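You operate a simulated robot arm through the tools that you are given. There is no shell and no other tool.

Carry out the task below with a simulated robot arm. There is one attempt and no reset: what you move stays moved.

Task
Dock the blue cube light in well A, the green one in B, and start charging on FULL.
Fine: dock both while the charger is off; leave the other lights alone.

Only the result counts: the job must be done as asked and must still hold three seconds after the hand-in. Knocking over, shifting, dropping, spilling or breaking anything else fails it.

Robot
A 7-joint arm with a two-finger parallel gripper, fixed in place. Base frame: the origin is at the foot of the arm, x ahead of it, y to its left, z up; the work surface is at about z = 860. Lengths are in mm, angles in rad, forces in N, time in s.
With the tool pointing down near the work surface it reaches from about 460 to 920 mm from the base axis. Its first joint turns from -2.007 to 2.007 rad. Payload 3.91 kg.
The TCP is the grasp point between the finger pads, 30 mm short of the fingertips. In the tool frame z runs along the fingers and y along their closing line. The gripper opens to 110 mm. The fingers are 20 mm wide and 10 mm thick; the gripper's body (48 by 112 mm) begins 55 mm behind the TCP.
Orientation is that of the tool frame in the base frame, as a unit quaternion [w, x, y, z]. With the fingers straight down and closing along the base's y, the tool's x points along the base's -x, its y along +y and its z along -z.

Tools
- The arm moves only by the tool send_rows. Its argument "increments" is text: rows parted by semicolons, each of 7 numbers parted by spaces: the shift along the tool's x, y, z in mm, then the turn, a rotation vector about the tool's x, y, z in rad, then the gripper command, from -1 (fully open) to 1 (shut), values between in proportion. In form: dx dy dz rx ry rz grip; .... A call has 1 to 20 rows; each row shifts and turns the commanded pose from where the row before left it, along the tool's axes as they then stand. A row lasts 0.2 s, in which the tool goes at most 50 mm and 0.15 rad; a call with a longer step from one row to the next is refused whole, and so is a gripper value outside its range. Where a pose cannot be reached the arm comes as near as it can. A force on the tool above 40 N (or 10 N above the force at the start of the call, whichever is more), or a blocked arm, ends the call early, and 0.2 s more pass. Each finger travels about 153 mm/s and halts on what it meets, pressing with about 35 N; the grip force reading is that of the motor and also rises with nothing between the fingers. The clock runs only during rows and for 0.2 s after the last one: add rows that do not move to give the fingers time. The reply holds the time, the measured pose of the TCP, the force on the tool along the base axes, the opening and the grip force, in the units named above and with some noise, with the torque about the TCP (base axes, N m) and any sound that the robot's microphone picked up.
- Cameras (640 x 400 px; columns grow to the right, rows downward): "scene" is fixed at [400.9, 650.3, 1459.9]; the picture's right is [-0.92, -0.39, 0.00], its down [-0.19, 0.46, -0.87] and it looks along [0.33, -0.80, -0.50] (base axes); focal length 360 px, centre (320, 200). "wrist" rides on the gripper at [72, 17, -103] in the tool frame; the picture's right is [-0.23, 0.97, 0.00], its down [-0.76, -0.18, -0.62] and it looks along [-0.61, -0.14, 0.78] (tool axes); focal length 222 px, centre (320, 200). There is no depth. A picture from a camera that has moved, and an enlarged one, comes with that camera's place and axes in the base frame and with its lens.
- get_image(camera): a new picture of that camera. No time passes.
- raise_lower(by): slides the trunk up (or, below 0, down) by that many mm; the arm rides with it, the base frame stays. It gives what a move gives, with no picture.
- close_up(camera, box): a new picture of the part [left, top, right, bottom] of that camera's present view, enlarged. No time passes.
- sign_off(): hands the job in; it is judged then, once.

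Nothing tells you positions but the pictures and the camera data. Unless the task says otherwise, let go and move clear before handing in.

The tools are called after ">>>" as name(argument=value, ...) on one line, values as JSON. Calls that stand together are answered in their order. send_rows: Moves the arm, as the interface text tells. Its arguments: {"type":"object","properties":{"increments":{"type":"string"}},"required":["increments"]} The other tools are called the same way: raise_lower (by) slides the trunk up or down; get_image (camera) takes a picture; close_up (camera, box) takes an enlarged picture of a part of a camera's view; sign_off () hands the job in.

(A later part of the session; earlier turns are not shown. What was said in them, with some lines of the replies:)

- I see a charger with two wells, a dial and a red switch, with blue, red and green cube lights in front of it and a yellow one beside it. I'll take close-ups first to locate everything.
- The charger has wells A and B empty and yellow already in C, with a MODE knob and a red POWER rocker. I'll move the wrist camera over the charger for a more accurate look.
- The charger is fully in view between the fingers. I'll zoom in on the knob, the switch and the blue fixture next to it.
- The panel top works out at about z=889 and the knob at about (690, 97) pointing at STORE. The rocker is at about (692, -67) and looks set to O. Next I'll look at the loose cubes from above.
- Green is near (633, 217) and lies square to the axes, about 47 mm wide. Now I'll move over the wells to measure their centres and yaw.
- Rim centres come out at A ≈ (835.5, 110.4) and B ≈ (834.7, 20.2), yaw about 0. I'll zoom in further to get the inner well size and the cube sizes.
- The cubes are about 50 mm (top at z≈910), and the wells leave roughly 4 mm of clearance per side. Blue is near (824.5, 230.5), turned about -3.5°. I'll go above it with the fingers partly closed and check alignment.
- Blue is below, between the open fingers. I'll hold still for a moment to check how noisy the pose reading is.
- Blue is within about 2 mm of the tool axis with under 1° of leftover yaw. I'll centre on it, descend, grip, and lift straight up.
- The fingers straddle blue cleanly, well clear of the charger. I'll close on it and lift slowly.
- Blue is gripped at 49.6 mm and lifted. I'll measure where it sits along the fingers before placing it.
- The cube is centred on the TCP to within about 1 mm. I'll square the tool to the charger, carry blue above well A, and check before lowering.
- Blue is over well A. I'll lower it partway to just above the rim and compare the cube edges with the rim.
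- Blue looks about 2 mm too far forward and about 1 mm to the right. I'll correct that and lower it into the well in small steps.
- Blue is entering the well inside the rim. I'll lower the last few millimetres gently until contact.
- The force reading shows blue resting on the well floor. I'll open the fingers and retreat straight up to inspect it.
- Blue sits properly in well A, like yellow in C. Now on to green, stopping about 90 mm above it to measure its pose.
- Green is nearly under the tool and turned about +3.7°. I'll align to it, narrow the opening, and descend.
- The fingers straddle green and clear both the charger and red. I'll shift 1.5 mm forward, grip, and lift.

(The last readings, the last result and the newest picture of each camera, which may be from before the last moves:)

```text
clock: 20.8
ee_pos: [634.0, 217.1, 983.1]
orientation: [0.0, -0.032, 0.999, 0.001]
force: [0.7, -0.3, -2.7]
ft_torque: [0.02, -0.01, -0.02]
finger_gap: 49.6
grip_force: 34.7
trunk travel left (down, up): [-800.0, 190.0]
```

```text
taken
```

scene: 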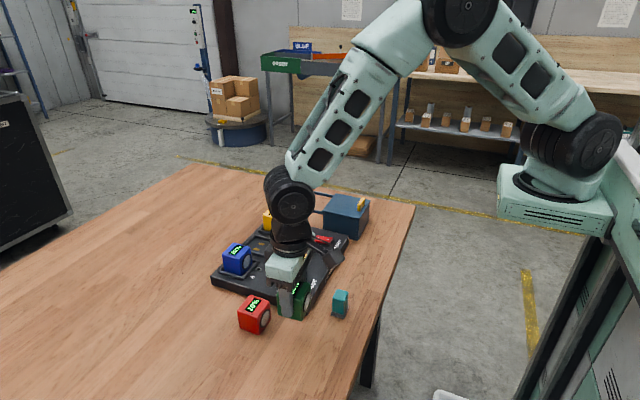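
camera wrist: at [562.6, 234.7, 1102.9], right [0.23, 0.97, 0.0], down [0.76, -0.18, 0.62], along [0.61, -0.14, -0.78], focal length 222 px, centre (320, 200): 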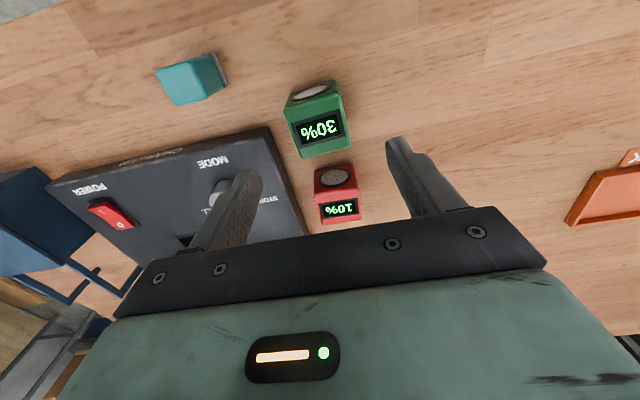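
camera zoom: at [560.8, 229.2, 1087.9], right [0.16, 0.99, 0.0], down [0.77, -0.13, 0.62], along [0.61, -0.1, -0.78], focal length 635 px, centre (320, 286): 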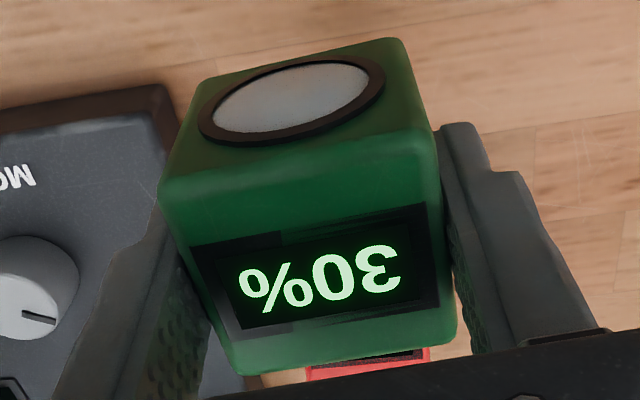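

Green sits in the grip exactly as blue did. I'll raise it above the blue cube's height, square up, and carry it over well B.

>>> send_rows(increments="0 0 -30 0 0 0.065 1;0 0 -30 0 0 0 1;-33.67 -32.75 0 0 0 0 1;-33.67 -32.75 0 0 0 0 1;-33.67 -32.75 0 0 0 0 1;-33.67 -32.75 0 0 0 0 1;-33.67 -32.75 0 0 0 0 1;-33.67 -32.75 0 0 0 0 1;0 0 0 0 0 0 1;0 0 0 0 0 0 1")

>>> get_image(camera="wrist")

>>> close_up(camera="scene", box=[190, 170, 330, 290])

```text
clock: 23.0
ee_pos: [837.2, 19.1, 1045.7]
orientation: [0.0, 0.0, 1.0, 0.001]
force: [-0.3, 0.2, -2.5]
ft_torque: [-0.02, 0.04, -0.01]
finger_gap: 49.7
grip_force: 34.5
trunk travel left (down, up): [-800.0, 190.0]
```

```text
taken
camera wrist: at [765.4, 37.4, 1150.3], right [0.23, 0.97, 0.0], down [0.76, -0.18, 0.62], along [0.61, -0.14, -0.78], focal length 222 px, centre (320, 200)
```

wrist: 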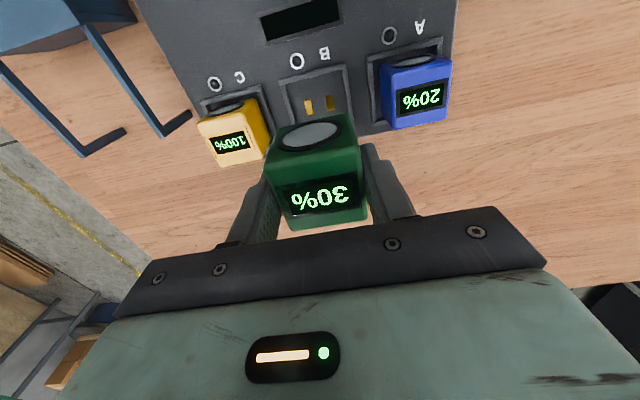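

```text
3.33 times, centred on (260, 230) of scene
camera zoom: at [400.9, 650.3, 1459.9], right [-0.92, -0.39, 0.0], down [-0.19, 0.46, -0.87], along [0.33, -0.8, -0.5], focal length 1202 px, centre (520, 100)
```

zoom: 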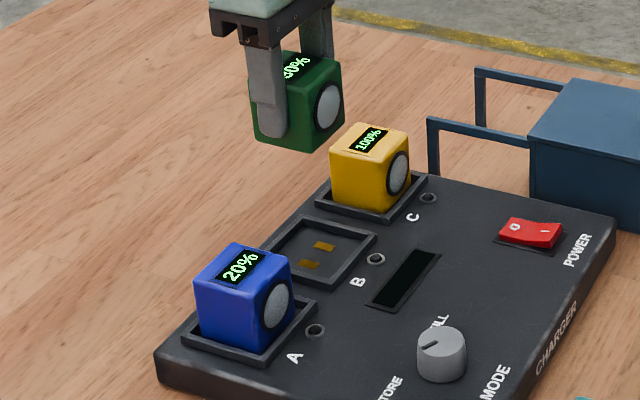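

Green is over well B with yellow and blue clear on both sides. I'll lower it to just above the rim and check alignment.

>>> send_rows(increments="1.2 0 0 0 0 0 1;0 0 40 0 0 0 1;0 0 35 0 0 0 1;0 0 17 0 0 0 1;0 0 0 0 0 0 1;0 0 0 0 0 0 1")

>>> close_up(camera="wrist", box=[220, 60, 420, 210])

>>> close_up(camera="scene", box=[205, 200, 305, 285])

```text
clock: 24.4
ee_pos: [835.0, 21.2, 952.1]
orientation: [0.001, 0.0, 1.0, 0.0]
force: [0.9, 0.0, -2.4]
ft_torque: [0.03, -0.01, 0.0]
finger_gap: 49.7
grip_force: 35.2
trunk travel left (down, up): [-800.0, 190.0]
```

```text
2.67 times, centred on (320, 135) of wrist
camera zoom: at [763.7, 37.9, 1056.0], right [0.23, 0.97, 0.0], down [0.76, -0.18, 0.62], along [0.61, -0.14, -0.78], focal length 592 px, centre (320, 373)
```

zoom: 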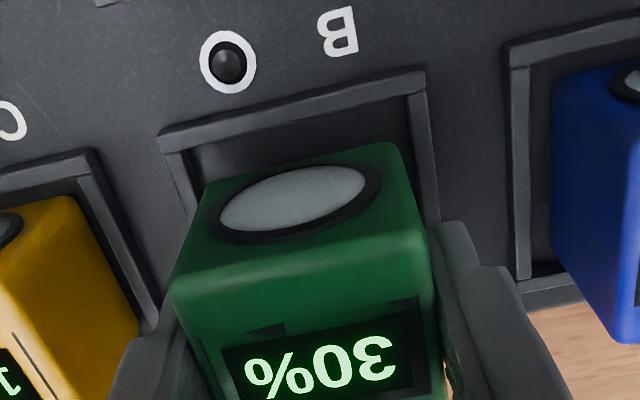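

```text
4.71 times, centred on (255, 242) of scene
camera zoom: at [400.9, 650.3, 1459.9], right [-0.92, -0.39, 0.0], down [-0.19, 0.46, -0.87], along [0.33, -0.8, -0.5], focal length 1697 px, centre (626, 0)
```

zoom: 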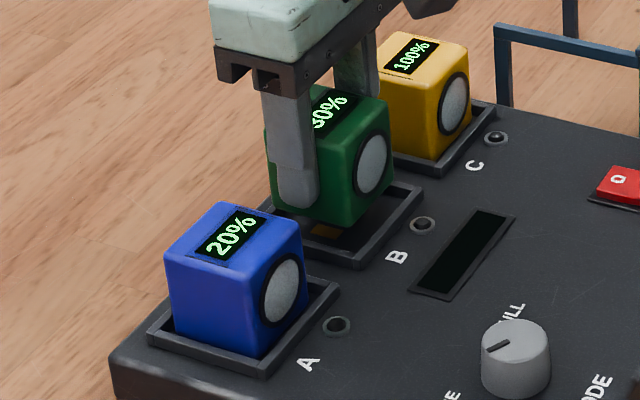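

Alignment matches blue's before its final nudge. I'll shift 1 mm left and lower it in small steps.

>>> send_rows(increments="0 1 0 0 0 0 1;0 0 8 0 0 0 1;0 0 5 0 0 0 1;0 0 2.5 0 0 0 1;0 0 0 0 0 0 1")

>>> send_rows(increments="0 0 1 0 0 0 1;0 0 0 0 0 0 1")

>>> close_up(camera="scene", box=[205, 200, 305, 285])

>>> close_up(camera="wrist", box=[220, 60, 420, 210])

```text
clock: 25.6
ee_pos: [834.6, 19.6, 937.7]
orientation: [0.0, 0.0, 1.0, 0.0]
force: [0.4, -0.1, -2.6]
ft_torque: [0.0, -0.02, -0.04]
finger_gap: 49.8
grip_force: 35.2
trunk travel left (down, up): [-800.0, 190.0]
```

```text
clock: 26.2
ee_pos: [835.3, 20.3, 936.8]
orientation: [0.0, 0.0, 1.0, 0.0]
force: [-0.5, 0.9, -2.4]
ft_torque: [-0.02, -0.04, 0.02]
finger_gap: 49.6
grip_force: 35.1
trunk travel left (down, up): [-800.0, 190.0]
```

```text
4.71 times, centred on (255, 242) of scene
camera zoom: at [400.9, 650.3, 1459.9], right [-0.92, -0.39, 0.0], down [-0.19, 0.46, -0.87], along [0.33, -0.8, -0.5], focal length 1697 px, centre (626, 0)
```

zoom: 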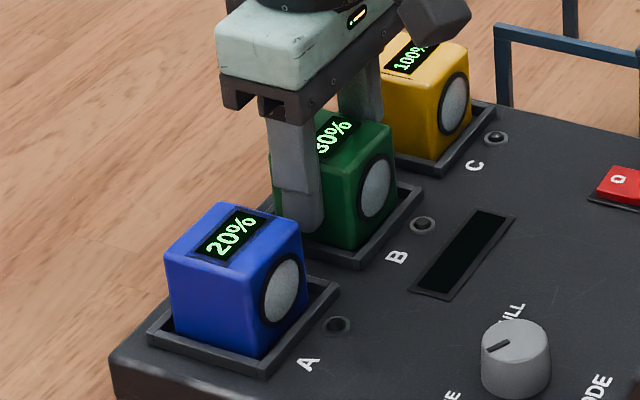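

```text
2.67 times, centred on (320, 135) of wrist
camera zoom: at [762.7, 37.7, 1040.3], right [0.23, 0.97, 0.0], down [0.76, -0.18, 0.62], along [0.61, -0.14, -0.78], focal length 592 px, centre (320, 373)
```

zoom: 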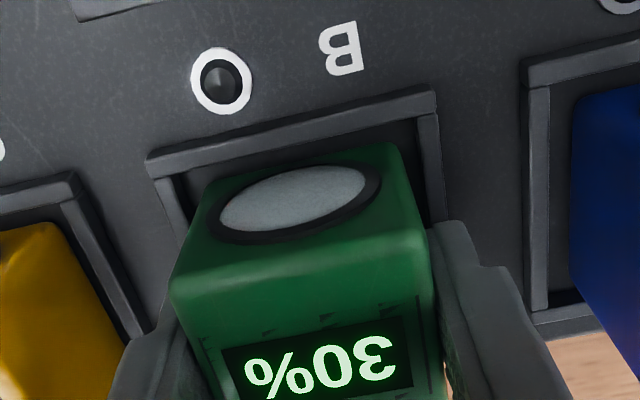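

Not in contact yet; green is about 1 mm too close to the near rim. I'll nudge it forward and continue down.

>>> send_rows(increments="-1.2 0.3 0 0 0 0 1;0 0 1 0 0 0 1;0 0 0 0 0 0 1")

>>> send_rows(increments="0 0 1 0 0 0 1;0 0 0 0 0 0 1")

```text
clock: 27.0
ee_pos: [836.2, 20.9, 935.4]
orientation: [0.0, 0.0, 1.0, 0.0]
force: [-0.8, -0.4, -2.5]
ft_torque: [0.0, -0.01, 0.01]
finger_gap: 49.8
grip_force: 34.6
trunk travel left (down, up): [-800.0, 190.0]
```

```text
clock: 27.6
ee_pos: [836.5, 21.2, 935.5]
orientation: [0.001, 0.0, 1.0, -0.001]
force: [-1.6, 0.3, 5.4]
ft_torque: [-0.04, 0.26, -0.03]
finger_gap: 49.8
grip_force: 34.8
trunk travel left (down, up): [-800.0, 190.0]
```

Contact at the same height as blue, so green is on the well floor. I'll release and retreat upward.

>>> send_rows(increments="0 0 0 0 0 0 0;0 0 0 0 0 0 -0.25;0 0 0 0 0 0 -0.25;0 0 -20 0 0 0 -0.25;0 0 -40 0 0 0 -0.25;0 0 -40 0 0 0 -0.25;0 0 0 0 0 0 -0.25;0 0 0 0 0 0 -0.25")

>>> get_image(camera="wrist")

>>> close_up(camera="scene", box=[200, 190, 360, 300])

>>> close_up(camera="wrist", box=[220, 60, 420, 210])

```text
clock: 29.4
ee_pos: [836.7, 21.2, 1034.5]
orientation: [0.0, 0.0, 1.0, 0.0]
force: [-0.3, 0.1, -0.7]
ft_torque: [0.02, -0.02, -0.01]
finger_gap: 68.7
grip_force: 0.1
trunk travel left (down, up): [-800.0, 190.0]
```

```text
taken
camera wrist: at [765.0, 37.6, 1138.2], right [0.23, 0.97, 0.0], down [0.76, -0.18, 0.62], along [0.61, -0.14, -0.78], focal length 222 px, centre (320, 200)
```

wrist: 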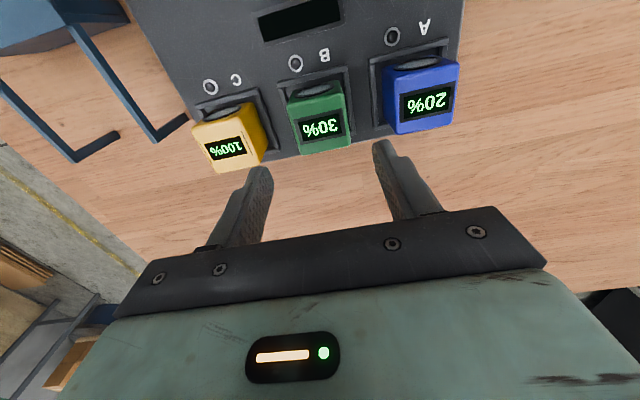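

```text
3.64 times, centred on (280, 245) of scene
camera zoom: at [400.9, 650.3, 1459.9], right [-0.92, -0.39, 0.0], down [-0.19, 0.46, -0.87], along [0.33, -0.8, -0.5], focal length 1311 px, centre (466, 36)
```

zoom: 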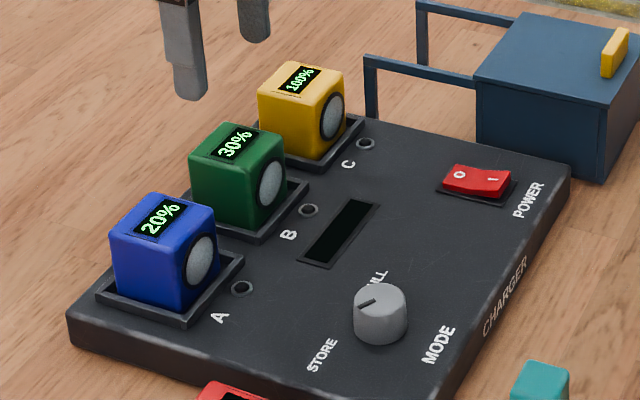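

```text
2.67 times, centred on (320, 135) of wrist
camera zoom: at [765.0, 37.6, 1138.2], right [0.23, 0.97, 0.0], down [0.76, -0.18, 0.62], along [0.61, -0.14, -0.78], focal length 592 px, centre (320, 373)
```

zoom: 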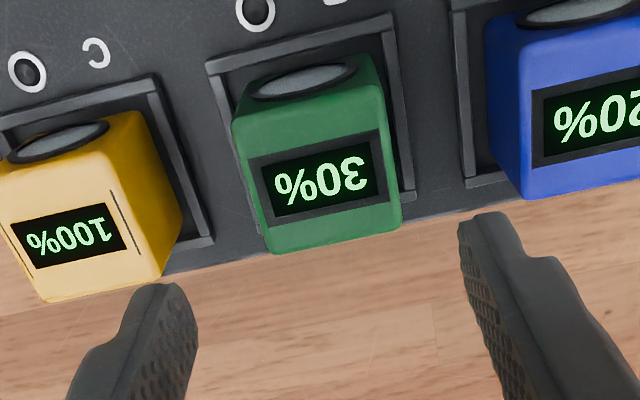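

Both cubes are docked with the charger still off. Next is the MODE knob, so I'll move above it and measure its centre.

>>> send_rows(increments="36.65 19 8.75 0 0 0 -0.25;36.65 19 8.75 0 0 0 -0.25;36.65 19 8.75 0 0 0 -0.25;36.65 19 8.75 0 0 0 -0.25;0 0 0 0 0 0 -0.25;0 0 0 0 0 0 -0.25")

>>> get_image(camera="wrist")

>>> close_up(camera="wrist", box=[260, 70, 380, 170])

>>> close_up(camera="scene", box=[255, 250, 335, 300])

```text
clock: 30.8
ee_pos: [691.9, 98.8, 998.9]
orientation: [0.0, 0.001, 1.0, 0.0]
force: [0.6, 0.2, -0.5]
ft_torque: [-0.01, -0.03, 0.03]
finger_gap: 68.9
grip_force: 0.0
trunk travel left (down, up): [-800.0, 190.0]
```

```text
taken
camera wrist: at [619.7, 116.1, 1102.5], right [0.23, 0.97, 0.0], down [0.76, -0.18, 0.62], along [0.61, -0.14, -0.78], focal length 222 px, centre (320, 200)
```

wrist: 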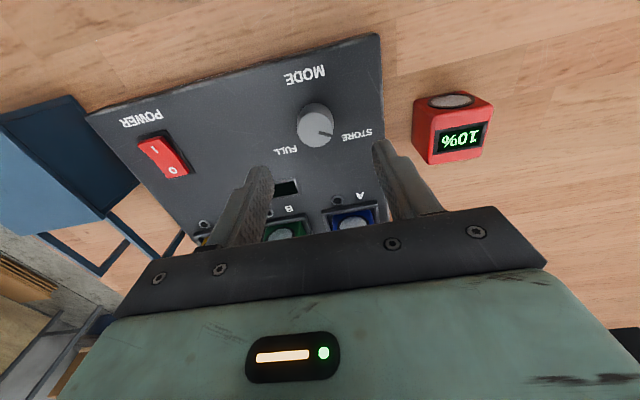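

```text
4.00 times, centred on (320, 120) of wrist
camera zoom: at [619.7, 116.1, 1102.5], right [0.23, 0.97, 0.0], down [0.76, -0.18, 0.62], along [0.61, -0.14, -0.78], focal length 888 px, centre (320, 520)
```

zoom: 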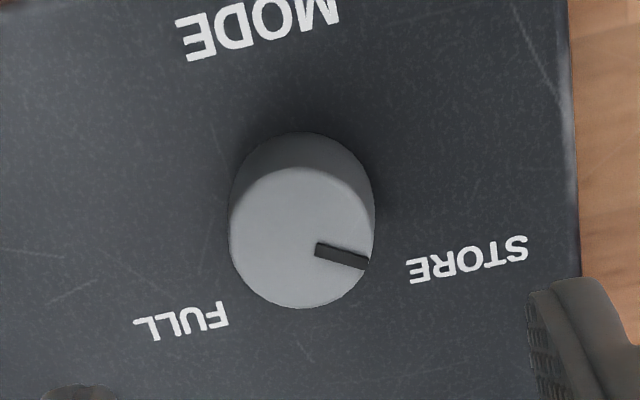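

```text
8.00 times, centred on (295, 275) of scene
camera zoom: at [400.9, 650.3, 1459.9], right [-0.92, -0.39, 0.0], down [-0.19, 0.46, -0.87], along [0.33, -0.8, -0.5], focal length 2884 px, centre (520, -400)
```

zoom: 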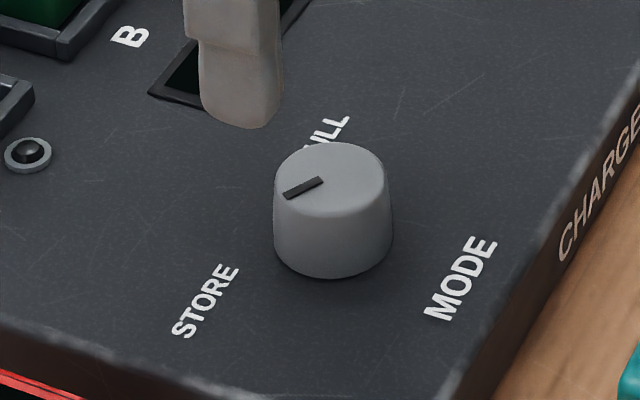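

The knob is a few mm off the tool axis and points squarely at STORE; FULL is about 118° clockwise from above. I'll centre on it and pre-rotate the tool by +59° so the turn splits evenly.

>>> send_rows(increments="2.5 -3.3 0 0 0 0 -0.25;0 0 0 0 0 -0.147 -0.25;0 0 0 0 0 -0.147 -0.25;0 0 0 0 0 -0.147 -0.25;0 0 0 0 0 -0.147 -0.25;0 0 0 0 0 -0.147 -0.25;0 0 0 0 0 -0.147 -0.25;0 0 0 0 0 -0.147 -0.25;0 0 0 0 0 0 -0.25;0 0 0 0 0 0 -0.25")

>>> get_image(camera="wrist")

>>> close_up(camera="wrist", box=[260, 70, 380, 170])

>>> get_image(camera="scene")

```text
clock: 33.0
ee_pos: [686.8, 93.0, 998.8]
orientation: [0.0, -0.493, 0.87, 0.0]
force: [-0.4, -0.2, -0.9]
ft_torque: [-0.02, 0.01, 0.03]
finger_gap: 68.4
grip_force: 0.2
trunk travel left (down, up): [-800.0, 190.0]
```

```text
taken
camera wrist: at [635.9, 40.9, 1103.0], right [-0.72, 0.7, 0.0], down [0.54, 0.56, 0.62], along [0.43, 0.45, -0.78], focal length 222 px, centre (320, 200)
```

wrist: 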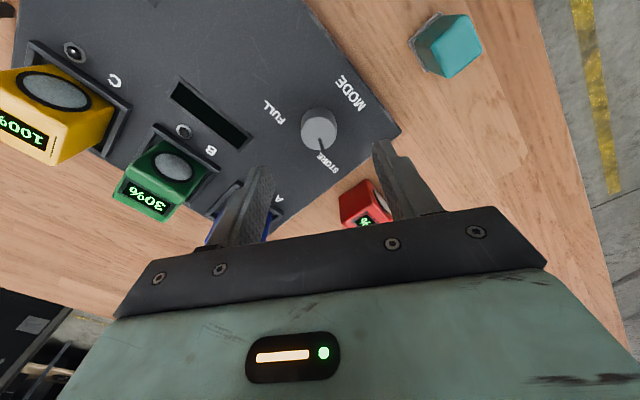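

```text
4.00 times, centred on (320, 120) of wrist
camera zoom: at [635.9, 40.9, 1103.0], right [-0.72, 0.7, 0.0], down [0.54, 0.56, 0.62], along [0.43, 0.45, -0.78], focal length 888 px, centre (320, 520)
```

zoom: 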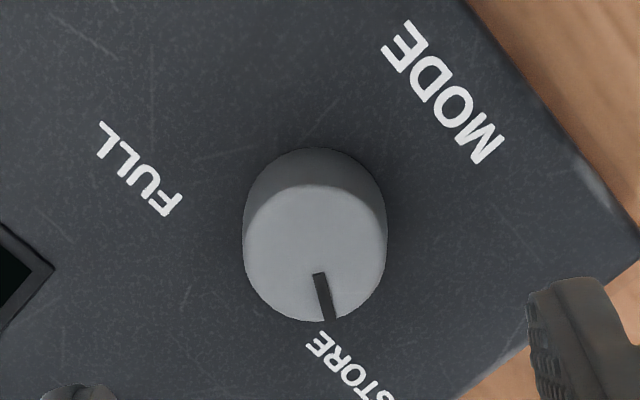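

```text
taken
```

scene: 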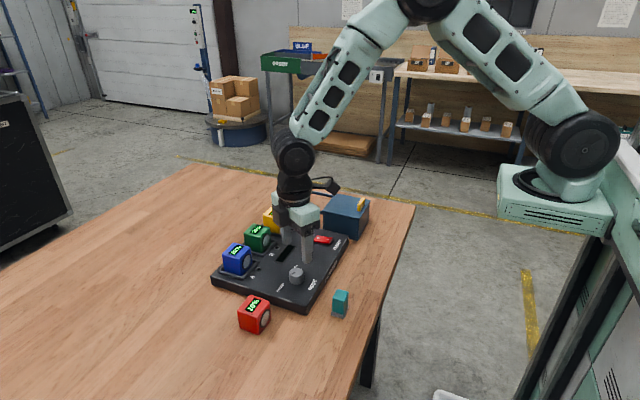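

The tool is turned 59° and the knob is within 2 mm of its axis. I'll make that small correction and descend around the knob with the fingertips about 6 mm above the panel.

>>> send_rows(increments="-1.6 -1.5 0 0 0 0 -0.25;0 0 35 0 0 0 -0.25;0 0 25 0 0 0 -0.25;0 0 14 0 0 0 -0.25;0 0 0 0 0 0 -0.25;0 0 0 0 0 0 -0.25")

>>> close_up(camera="wrist", box=[220, 80, 420, 230])

>>> close_up(camera="scene", box=[240, 220, 360, 310])

```text
clock: 34.4
ee_pos: [690.7, 94.2, 925.2]
orientation: [0.0, -0.492, 0.871, 0.0]
force: [-0.2, 0.5, -0.1]
ft_torque: [-0.01, -0.01, 0.02]
finger_gap: 68.7
grip_force: 0.0
trunk travel left (down, up): [-800.0, 190.0]
```

```text
2.67 times, centred on (320, 155) of wrist
camera zoom: at [639.6, 41.5, 1028.1], right [-0.72, 0.7, 0.0], down [0.54, 0.56, 0.62], along [0.43, 0.45, -0.78], focal length 592 px, centre (320, 320)
```

zoom: 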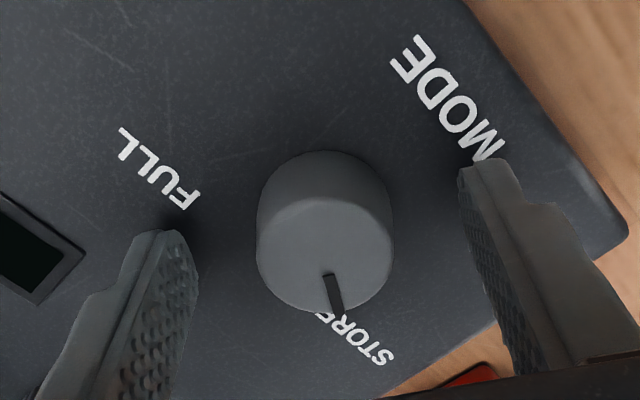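

```text
4.44 times, centred on (300, 265) of scene
camera zoom: at [400.9, 650.3, 1459.9], right [-0.92, -0.39, 0.0], down [-0.19, 0.46, -0.87], along [0.33, -0.8, -0.5], focal length 1602 px, centre (409, -89)
```

zoom: 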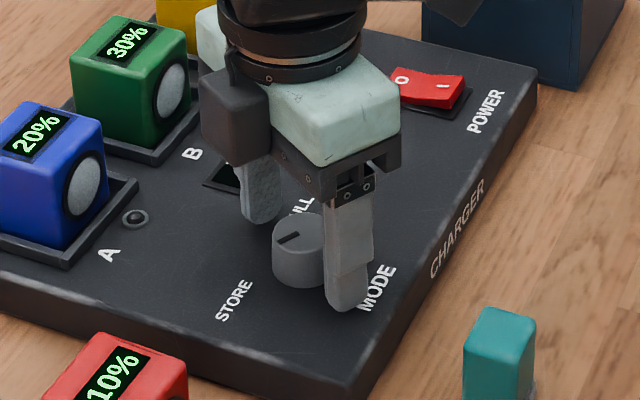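

The knob is centred between the fingers to about 1 mm. I'll make a fine adjustment and close on it.

>>> send_rows(increments="0.6 1.1 0 0 0 0 -0.1;0 0 0 0 0 0 0.3;0 0 0 0 0 0 1;0 0 0 0 0 0 1;0 0 0 0 0 0 1")

>>> close_up(camera="wrist", box=[220, 80, 420, 230])

```text
clock: 35.6
ee_pos: [689.9, 93.7, 925.4]
orientation: [0.0, -0.492, 0.87, -0.001]
force: [2.8, -1.6, -1.2]
ft_torque: [0.11, -0.17, 0.02]
finger_gap: 33.2
grip_force: 44.8
trunk travel left (down, up): [-800.0, 190.0]
```

```text
2.67 times, centred on (320, 155) of wrist
camera zoom: at [638.0, 41.3, 1028.3], right [-0.72, 0.7, 0.0], down [0.54, 0.56, 0.62], along [0.44, 0.45, -0.78], focal length 592 px, centre (320, 320)
```

zoom: 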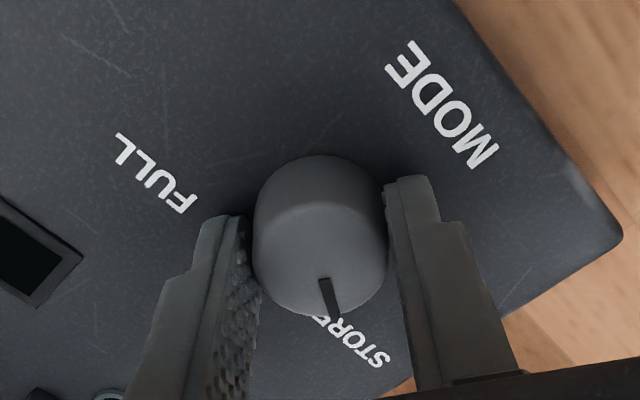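

The knob is gripped with little side load. I'll turn it clockwise a bit first and check that it follows.

>>> send_rows(increments="0 0 0 0 0 0.1 1;0 0 0 0 0 0.1 1;0 0 0 0 0 0.1 1;0 0 0 0 0 0.1 1;0 0 0 0 0 0 1")

>>> close_up(camera="wrist", box=[220, 80, 420, 230])

```text
clock: 36.8
ee_pos: [688.8, 95.2, 923.4]
orientation: [0.0, -0.309, 0.951, 0.0]
force: [8.6, 2.5, -5.3]
ft_torque: [0.24, -0.46, -0.04]
finger_gap: 33.1
grip_force: 44.5
trunk travel left (down, up): [-800.0, 190.0]
```

```text
2.67 times, centred on (320, 155) of wrist
camera zoom: at [621.0, 65.9, 1028.3], right [-0.39, 0.92, 0.0], down [0.72, 0.3, 0.62], along [0.58, 0.24, -0.78], focal length 592 px, centre (320, 320)
```

zoom: 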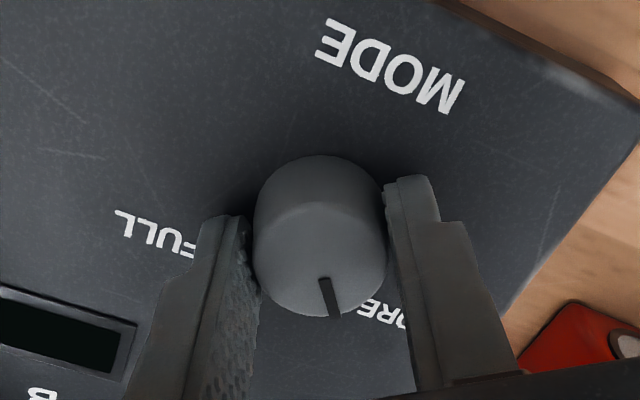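

The knob turns with the gripper and the pointer is moving away from STORE. A small side load has built up, so I'll ease the tool about 1 mm in that direction and keep turning.

>>> send_rows(increments="-1 -0.35 0 0 0 0 1;0 0 0 0 0 0 1")

```text
clock: 37.4
ee_pos: [689.4, 95.3, 924.1]
orientation: [0.0, -0.309, 0.951, 0.0]
force: [5.9, -1.9, -3.5]
ft_torque: [0.23, -0.56, 0.02]
finger_gap: 33.1
grip_force: 44.7
trunk travel left (down, up): [-800.0, 190.0]
```

>>> send_rows(increments="-0.7 -0.8 0 0 0 0 1;0 0 0 0 0 0.1 1;0 0 0 0 0 0.1 1;0 0 0 0 0 0.1 1;0 0 0 0 0 0.1 1;0 0 0 0 0 0 1")

>>> close_up(camera="wrist", box=[220, 80, 420, 230])

```text
clock: 38.8
ee_pos: [688.6, 94.5, 925.2]
orientation: [0.0, -0.114, 0.994, -0.001]
force: [-5.0, -0.6, -2.4]
ft_torque: [-0.11, 0.33, 0.03]
finger_gap: 32.9
grip_force: 45.0
trunk travel left (down, up): [-800.0, 190.0]
```

```text
2.67 times, centred on (320, 155) of wrist
camera zoom: at [615.4, 95.3, 1028.6], right [0.0, 1.0, 0.0], down [0.78, 0.0, 0.62], along [0.62, 0.0, -0.78], focal length 592 px, centre (320, 320)
```

zoom: 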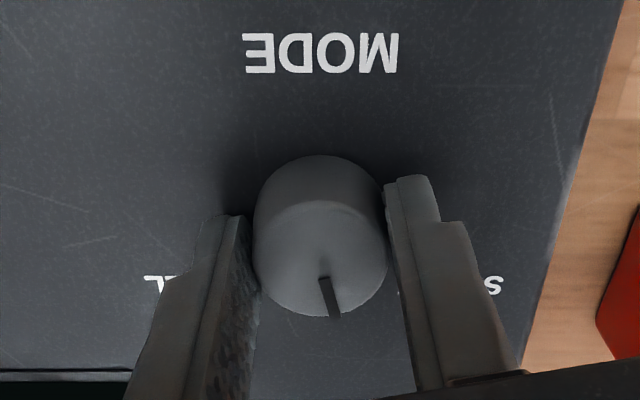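

The pointer is at mid-travel and still following. The side load has reversed, so I'll ease back slightly and continue turning.

>>> send_rows(increments="0.9 0 0 0 0 0 1;0 0 0 0 0 0.1 1;0 0 0 0 0 0.1 1;0 0 0 0 0 0.1 1;0 0 0 0 0 0.1 1;0 0 0 0 0 0 1")

```text
clock: 40.2
ee_pos: [689.8, 95.1, 925.4]
orientation: [-0.001, 0.087, 0.996, -0.001]
force: [-1.5, 5.3, -9.5]
ft_torque: [0.13, -0.31, 0.02]
finger_gap: 33.1
grip_force: 45.2
trunk travel left (down, up): [-800.0, 190.0]
```

>>> send_rows(increments="0 0.8 0.8 0 0 0 1;0 0 0 0 0 0.1 1;0 0 0 0 0 0.1 1;0 0 0 0 0 0.1 1;0 0 0 0 0 0.1 1;0 0 0 0 0 0 1")

>>> close_up(camera="wrist", box=[220, 80, 420, 230])

>>> close_up(camera="scene", box=[200, 190, 360, 310])

```text
clock: 41.6
ee_pos: [689.3, 94.9, 925.2]
orientation: [0.0, 0.282, 0.959, 0.0]
force: [-3.2, 3.1, -1.8]
ft_torque: [0.19, 0.24, 0.02]
finger_gap: 32.9
grip_force: 45.1
trunk travel left (down, up): [-800.0, 190.0]
```

```text
2.67 times, centred on (320, 155) of wrist
camera zoom: at [638.0, 149.0, 1028.5], right [0.72, 0.7, 0.0], down [0.54, -0.56, 0.62], along [0.43, -0.45, -0.78], focal length 592 px, centre (320, 320)
```

zoom: 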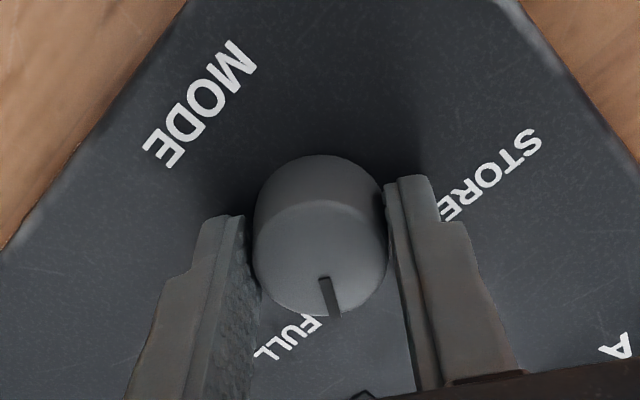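

```text
3.33 times, centred on (280, 250) of scene
camera zoom: at [400.9, 650.3, 1459.9], right [-0.92, -0.39, 0.0], down [-0.19, 0.46, -0.87], along [0.33, -0.8, -0.5], focal length 1202 px, centre (453, 33)
```

zoom: 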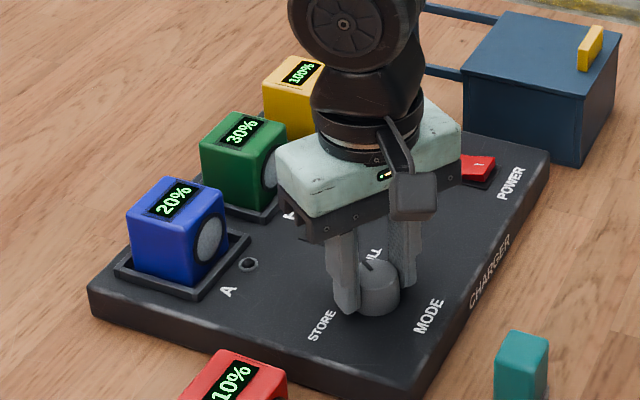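

About 92° is done, and FULL is roughly 24° further. I'll continue in smaller steps and watch for a detent or stop.

>>> send_rows(increments="0.6 0.15 0 0 0 0 1;0 0 0 0 0 0.1 1;0 0 0 0 0 0.1 1;0 0 0 0 0 0.1 1;0 0 0 0 0 0 1")

>>> close_up(camera="wrist", box=[220, 80, 420, 230])

```text
clock: 42.8
ee_pos: [689.6, 94.9, 925.2]
orientation: [0.002, 0.422, 0.907, 0.0]
force: [1.3, -1.3, 0.7]
ft_torque: [-0.1, -0.19, -0.01]
finger_gap: 32.9
grip_force: 44.9
trunk travel left (down, up): [-800.0, 190.0]
```

```text
2.67 times, centred on (320, 155) of wrist
camera zoom: at [656.1, 162.1, 1028.5], right [0.89, 0.45, 0.0], down [0.35, -0.7, 0.62], along [0.28, -0.56, -0.78], focal length 592 px, centre (320, 320)
```

zoom: 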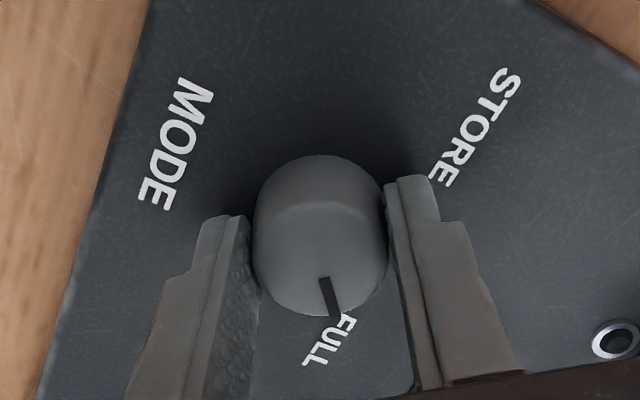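

The pointer is about 8° short of FULL. I'll turn the last bit.

>>> send_rows(increments="0 0 0 0 0 0.07 1;0 0 0 0 0 0.07 1;0 0 0 0 0 0 1")

>>> close_up(camera="wrist", box=[220, 80, 420, 230])

```text
clock: 43.6
ee_pos: [689.0, 96.3, 925.2]
orientation: [0.001, 0.485, 0.874, 0.0]
force: [7.1, 0.1, 0.2]
ft_torque: [-0.28, -0.48, 0.01]
finger_gap: 33.1
grip_force: 45.0
trunk travel left (down, up): [-800.0, 190.0]
```

```text
2.67 times, centred on (320, 155) of wrist
camera zoom: at [665.6, 166.2, 1028.5], right [0.95, 0.32, 0.0], down [0.25, -0.74, 0.62], along [0.2, -0.59, -0.78], focal length 592 px, centre (320, 320)
```

zoom: 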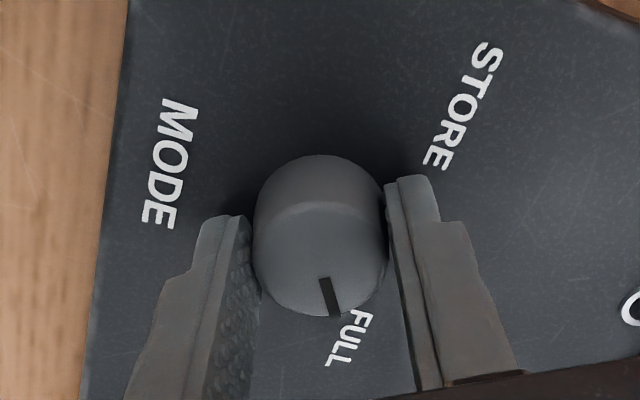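

The pointer now lines up with FULL. I'll relieve the side load, release the knob, lift, and inspect.

>>> send_rows(increments="-0.8 1.2 0 0 0 0 1;0 0 0 0 0 0 1")

>>> send_rows(increments="0 0 0 0 0 0 0.2;0 0 0 0 0 0 -0.25;0 0 0 0 0 0 -0.25;0 0 -20 0 0 0 -0.25;0 0 -35 0 0 0 -0.25;0 0 -35 0 0 0 -0.25;0 0 0 0 0 0 -0.25")

>>> close_up(camera="wrist", box=[240, 60, 400, 180])

>>> close_up(camera="scene", box=[255, 245, 335, 305])

```text
clock: 44.2
ee_pos: [688.5, 95.4, 924.4]
orientation: [0.0, 0.484, 0.875, 0.0]
force: [3.4, 3.0, 3.8]
ft_torque: [-0.41, -0.39, 0.0]
finger_gap: 32.9
grip_force: 44.4
trunk travel left (down, up): [-800.0, 190.0]
```

```text
clock: 45.8
ee_pos: [690.1, 95.1, 1014.2]
orientation: [0.0, 0.485, 0.875, 0.0]
force: [0.5, -0.4, -0.4]
ft_torque: [-0.02, -0.04, -0.01]
finger_gap: 68.9
grip_force: 0.1
trunk travel left (down, up): [-800.0, 190.0]
```

```text
3.33 times, centred on (320, 120) of wrist
camera zoom: at [666.3, 165.7, 1118.7], right [0.95, 0.32, 0.0], down [0.25, -0.74, 0.62], along [0.2, -0.59, -0.78], focal length 740 px, centre (320, 467)
```

zoom: 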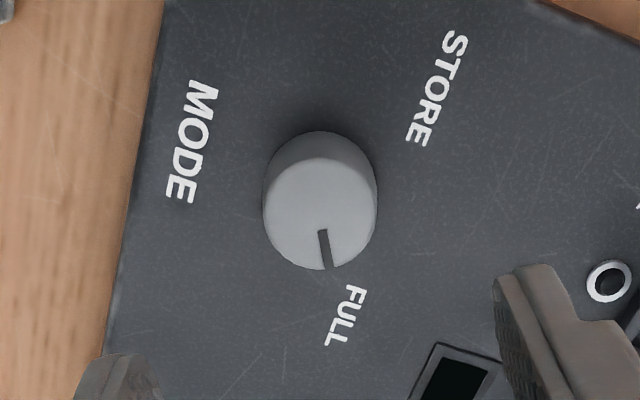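

```text
6.67 times, centred on (295, 275) of scene
camera zoom: at [400.9, 650.3, 1459.9], right [-0.92, -0.39, 0.0], down [-0.19, 0.46, -0.87], along [0.33, -0.8, -0.5], focal length 2404 px, centre (487, -300)
```

zoom: 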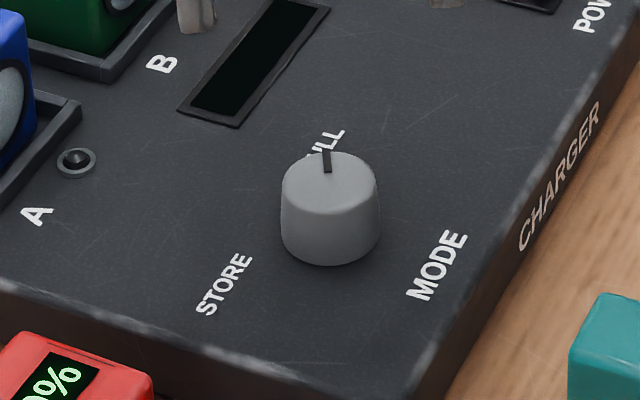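

The knob points at FULL, mirrored from its old STORE position. Next is the power rocker: I'll rotate the tool back square, move above the "I" end, and measure it.

>>> send_rows(increments="0 0 0 0 0 -0.145 -0.25;0 0 0 0 0 -0.145 -0.25;0 0 0 0 0 -0.145 -0.25;0 0 0 0 0 -0.145 -0.25;0 0 0 0 0 -0.145 -0.25;0 0 0 0 0 -0.145 -0.25;0 0 0 0 0 -0.144 -0.25;2.5 -41 3 0 0 0 -0.25;2.5 -41 3 0 0 0 -0.25;2.5 -41 3 0 0 0 -0.25;2.5 -40 3 0 0 0 -0.25;0 0 0 0 0 0 -0.25;0 0 0 0 0 0 -0.25")

>>> get_image(camera="wrist")

>>> close_up(camera="wrist", box=[260, 80, 380, 170])

>>> close_up(camera="scene", box=[290, 215, 370, 265])

```text
clock: 48.6
ee_pos: [681.3, -66.1, 1001.3]
orientation: [0.0, -0.001, 1.0, 0.0]
force: [0.4, -0.4, 0.3]
ft_torque: [0.01, 0.04, -0.02]
finger_gap: 68.8
grip_force: 0.0
trunk travel left (down, up): [-800.0, 190.0]
```

```text
taken
camera wrist: at [609.6, -48.7, 1105.4], right [0.22, 0.97, 0.0], down [0.76, -0.18, 0.62], along [0.61, -0.14, -0.78], focal length 222 px, centre (320, 200)
```

wrist: 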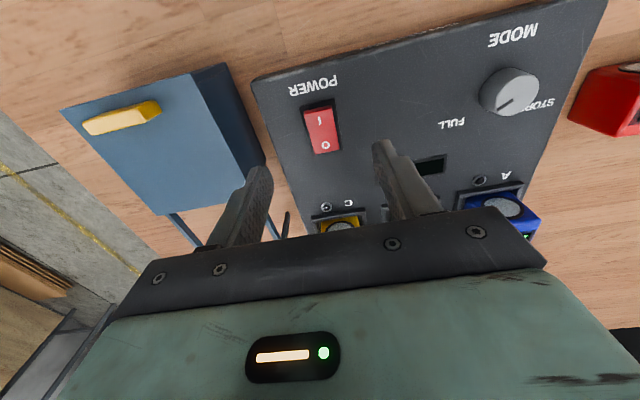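

```text
4.44 times, centred on (320, 125) of wrist
camera zoom: at [609.6, -48.7, 1105.4], right [0.22, 0.97, 0.0], down [0.76, -0.18, 0.62], along [0.61, -0.14, -0.78], focal length 987 px, centre (320, 533)
```

zoom: 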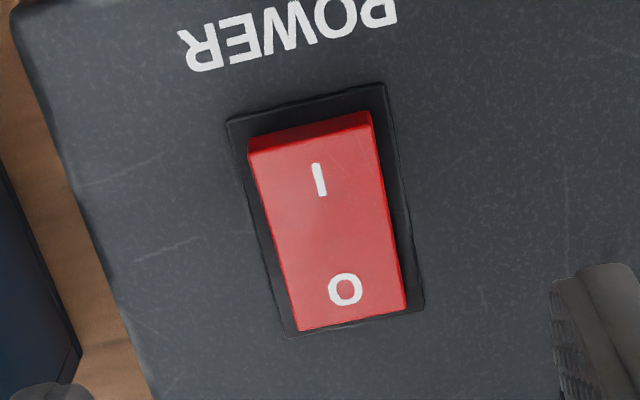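

```text
8.00 times, centred on (330, 240) of scene
camera zoom: at [400.9, 650.3, 1459.9], right [-0.92, -0.39, 0.0], down [-0.19, 0.46, -0.87], along [0.33, -0.8, -0.5], focal length 2884 px, centre (240, -120)
```

zoom: 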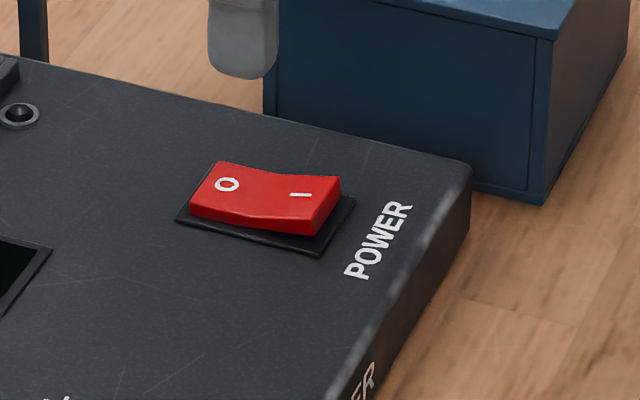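

The rocker's "I" end is raised, so the charger is off as required. I'll close the fingers, centre over the "I" end, and come down to just above it.

>>> send_rows(increments="4 0.5 0 0 0 0 0.5;0 0 0 0 0 0 1;0 0 0 0 0 0 1;0 0 35 0 0 0 1;0 0 25 0 0 0 1;0 0 0 0 0 0 1;0 0 0 0 0 0 1")

>>> close_up(camera="wrist", box=[240, 80, 400, 200])

>>> close_up(camera="scene", box=[280, 190, 380, 265])

```text
clock: 50.2
ee_pos: [677.8, -65.3, 942.6]
orientation: [0.0, -0.002, 1.0, 0.0]
force: [-0.2, 0.3, 1.0]
ft_torque: [-0.03, 0.01, -0.01]
finger_gap: 0.0
grip_force: 35.5
trunk travel left (down, up): [-800.0, 190.0]
```

```text
3.33 times, centred on (320, 140) of wrist
camera zoom: at [605.8, -48.9, 1045.8], right [0.22, 0.97, 0.0], down [0.76, -0.18, 0.62], along [0.61, -0.14, -0.78], focal length 740 px, centre (320, 400)
```

zoom: 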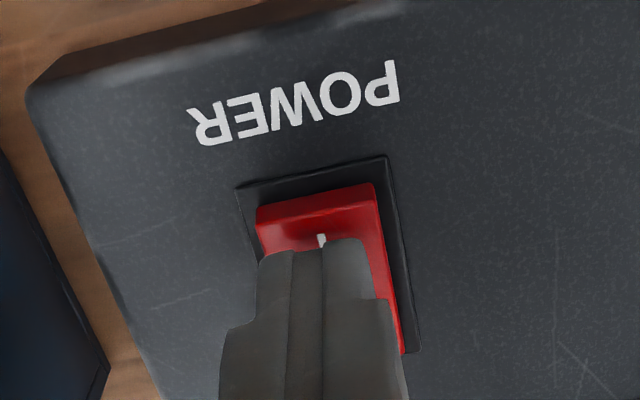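

```text
5.33 times, centred on (330, 228) of scene
camera zoom: at [400.9, 650.3, 1459.9], right [-0.92, -0.39, 0.0], down [-0.19, 0.46, -0.87], along [0.33, -0.8, -0.5], focal length 1923 px, centre (267, 53)
```

zoom: 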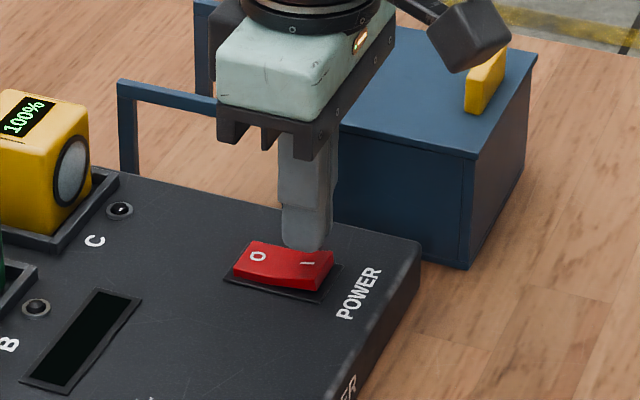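

The closed fingertips are right above the "I" end. I'll press down in small steps and watch force and sound.

>>> send_rows(increments="0 0 6 0 0 0 1;0 0 3 0 0 0 1;0 0 2 0 0 0 1;0 0 0 0 0 0 1")

```text
clock: 51.2
ee_pos: [677.8, -66.8, 932.1]
orientation: [0.0, -0.001, 1.0, -0.001]
force: [0.2, 1.4, 0.9]
ft_torque: [-0.01, -0.01, 0.06]
finger_gap: 0.0
grip_force: 35.2
trunk travel left (down, up): [-800.0, 190.0]
```

>>> send_rows(increments="0 0 1.5 0 0 0 1;0 0 1.5 0 0 0 1;0 0 1.5 0 0 0 1;0 0 0 0 0 0 1")

>>> close_up(camera="scene", box=[280, 190, 380, 265])

```text
clock: 52.2
ee_pos: [677.4, -66.6, 928.8]
orientation: [0.002, -0.001, 1.0, 0.0]
force: [-5.6, -1.5, 33.9]
ft_torque: [-0.09, -0.2, 0.16]
finger_gap: 0.1
grip_force: 35.0
trunk travel left (down, up): [-800.0, 190.0]
```

```text
5.33 times, centred on (330, 228) of scene
camera zoom: at [400.9, 650.3, 1459.9], right [-0.92, -0.39, 0.0], down [-0.19, 0.46, -0.87], along [0.33, -0.8, -0.5], focal length 1923 px, centre (267, 53)
```

zoom: 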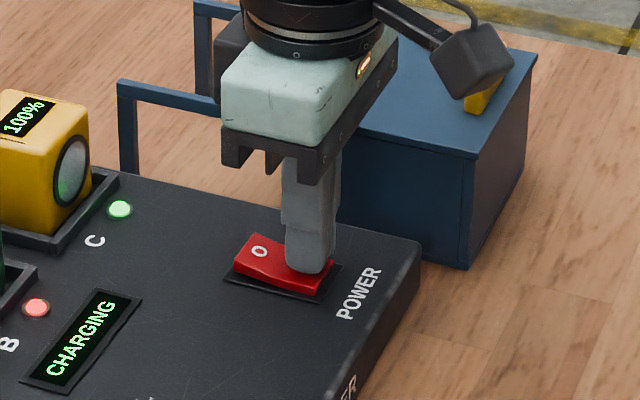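

The display reads "CHARGING", with LED C green and LED B red. I'll lift off straight up and check that the switch stays latched.

>>> send_rows(increments="0 0 -5 0 0 0 1;0 0 -15 0 0 0 1;0 0 -35 0 0 0 1;0 0 -45 0 0 0 1;0 0 0 0 0 0 1;0 0 0 0 0 0 1")

>>> close_up(camera="scene", box=[200, 180, 380, 310])

>>> get_image(camera="wrist")

>>> close_up(camera="scene", box=[205, 210, 305, 285])

```text
clock: 53.6
ee_pos: [678.6, -68.8, 1028.2]
orientation: [0.0, -0.001, 1.0, 0.001]
force: [0.0, 0.2, 0.0]
ft_torque: [0.0, -0.01, 0.06]
finger_gap: 0.0
grip_force: 34.8
trunk travel left (down, up): [-800.0, 190.0]
```

```text
3.08 times, centred on (290, 245) of scene
camera zoom: at [400.9, 650.3, 1459.9], right [-0.92, -0.39, 0.0], down [-0.19, 0.46, -0.87], along [0.33, -0.8, -0.5], focal length 1109 px, centre (412, 62)
```

zoom: 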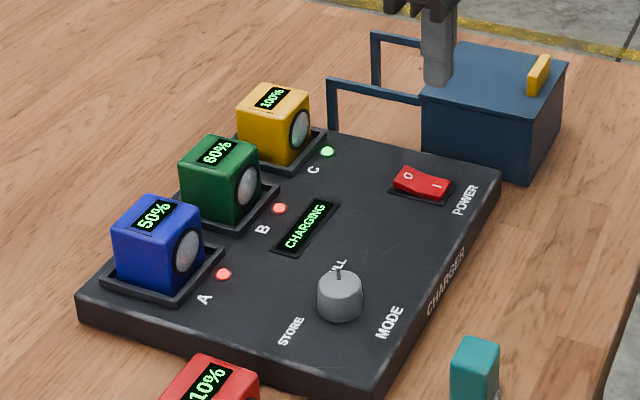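

```text
taken
camera wrist: at [605.6, -51.5, 1131.2], right [0.22, 0.97, 0.0], down [0.76, -0.18, 0.62], along [0.61, -0.14, -0.78], focal length 222 px, centre (320, 200)
```

wrist: 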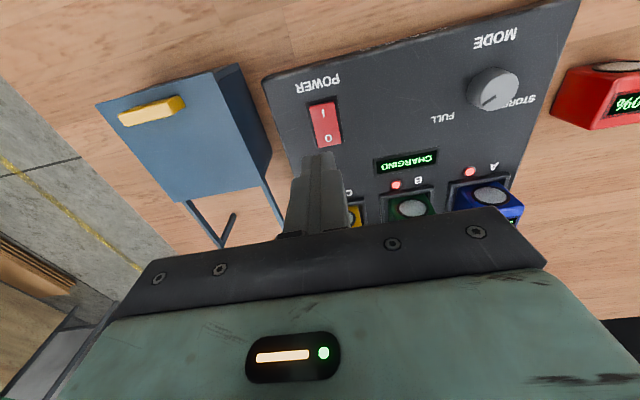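

```text
5.33 times, centred on (255, 248) of scene
camera zoom: at [400.9, 650.3, 1459.9], right [-0.92, -0.39, 0.0], down [-0.19, 0.46, -0.87], along [0.33, -0.8, -0.5], focal length 1923 px, centre (667, -53)
```

zoom: 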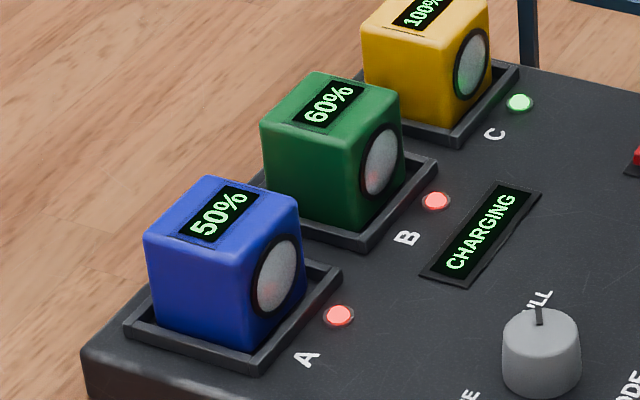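

Both lights are charging, with blue at 50% and green at 60%, and the switch has stayed on. I'll move the arm further clear and check once more that everything holds.

>>> send_rows(increments="0 0 -45 0 0 0 1;0 0 -45 0 0 0 1;30 0 -30 0 0 0 1;0 0 0 0 0 0 1;0 0 0 0 0 0 0.5;0 0 0 0 0 0 0;0 0 0 0 0 0 0")

>>> close_up(camera="scene", box=[200, 180, 380, 310])

>>> get_image(camera="scene")

>>> get_image(camera="wrist")

```text
clock: 55.2
ee_pos: [648.5, -66.4, 1145.5]
orientation: [0.0, -0.002, 1.0, 0.0]
force: [0.4, 0.4, 0.1]
ft_torque: [0.01, -0.05, -0.01]
finger_gap: 54.9
grip_force: 0.1
trunk travel left (down, up): [-800.0, 190.0]
```

```text
3.08 times, centred on (290, 245) of scene
camera zoom: at [400.9, 650.3, 1459.9], right [-0.92, -0.39, 0.0], down [-0.19, 0.46, -0.87], along [0.33, -0.8, -0.5], focal length 1109 px, centre (412, 62)
```

zoom: 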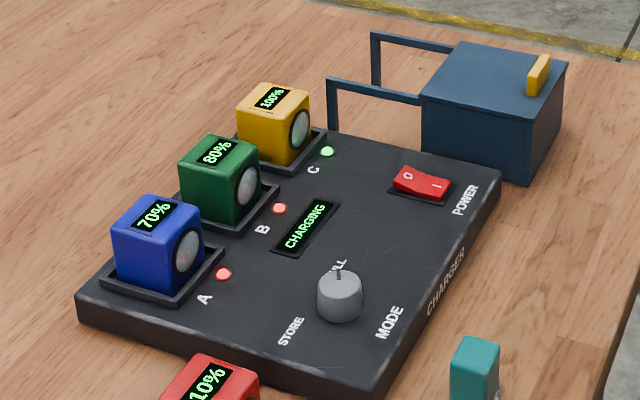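

```text
taken
```

scene: 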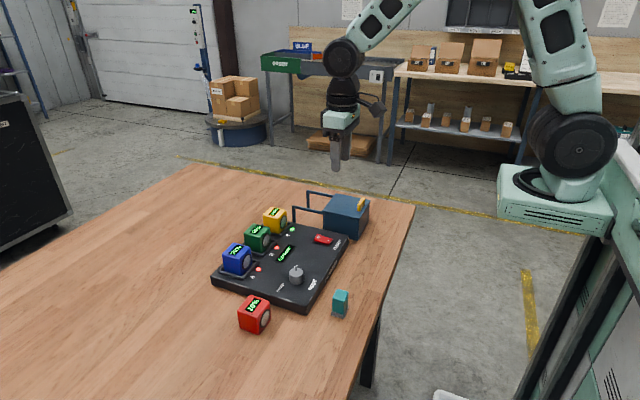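

```text
taken
camera wrist: at [576.1, -50.0, 1249.1], right [0.22, 0.97, 0.0], down [0.76, -0.18, 0.62], along [0.61, -0.14, -0.78], focal length 222 px, centre (320, 200)
```

wrist: 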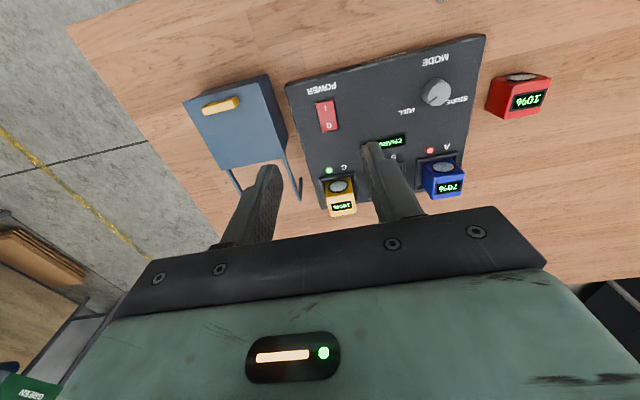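

Charging continues (blue 70%, green 80%), which is past any storage level, and nothing else has moved. I'll wait a few seconds to see that it settles properly.

>>> send_rows(increments="0 0 0 0 0 0 0;0 0 0 0 0 0 0;0 0 0 0 0 0 0;0 0 0 0 0 0 0;0 0 0 0 0 0 0;0 0 0 0 0 0 0;0 0 0 0 0 0 0;0 0 0 0 0 0 0;0 0 0 0 0 0 0;0 0 0 0 0 0 0;0 0 0 0 0 0 0;0 0 0 0 0 0 0;0 0 0 0 0 0 0;0 0 0 0 0 0 0;0 0 0 0 0 0 0")

>>> close_up(camera="scene", box=[200, 180, 380, 310])

```text
clock: 58.4
ee_pos: [648.2, -67.3, 1145.9]
orientation: [-0.001, -0.002, 1.0, 0.001]
force: [1.1, -0.3, 0.0]
ft_torque: [0.0, 0.01, 0.0]
finger_gap: 55.0
grip_force: 0.0
trunk travel left (down, up): [-800.0, 190.0]
```

```text
3.08 times, centred on (290, 245) of scene
camera zoom: at [400.9, 650.3, 1459.9], right [-0.92, -0.39, 0.0], down [-0.19, 0.46, -0.87], along [0.33, -0.8, -0.5], focal length 1109 px, centre (412, 62)
```

zoom: 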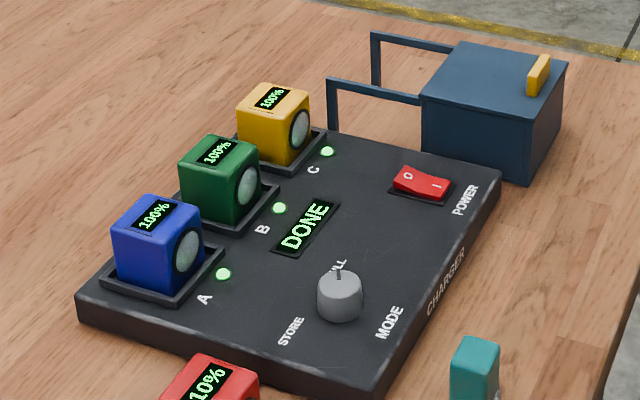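

Blue in A and green in B both read 100%, and the charger shows DONE with all LEDs green and the knob on FULL. The other lights are untouched and the arm is clear, so I'm handing in.

>>> sign_off()

```text
The job is handed in.
```

The blue cube light is docked in well A and the green one in well B. I docked both while the charger was off, then set the mode knob to FULL and switched the power on.

Before I handed in, both lights had charged to 100%, the display read DONE, and all three well LEDs were green. I left the red and yellow lights alone, and nothing else on the table looked moved in the last pictures. The gripper was empty and the arm well clear at hand-in.
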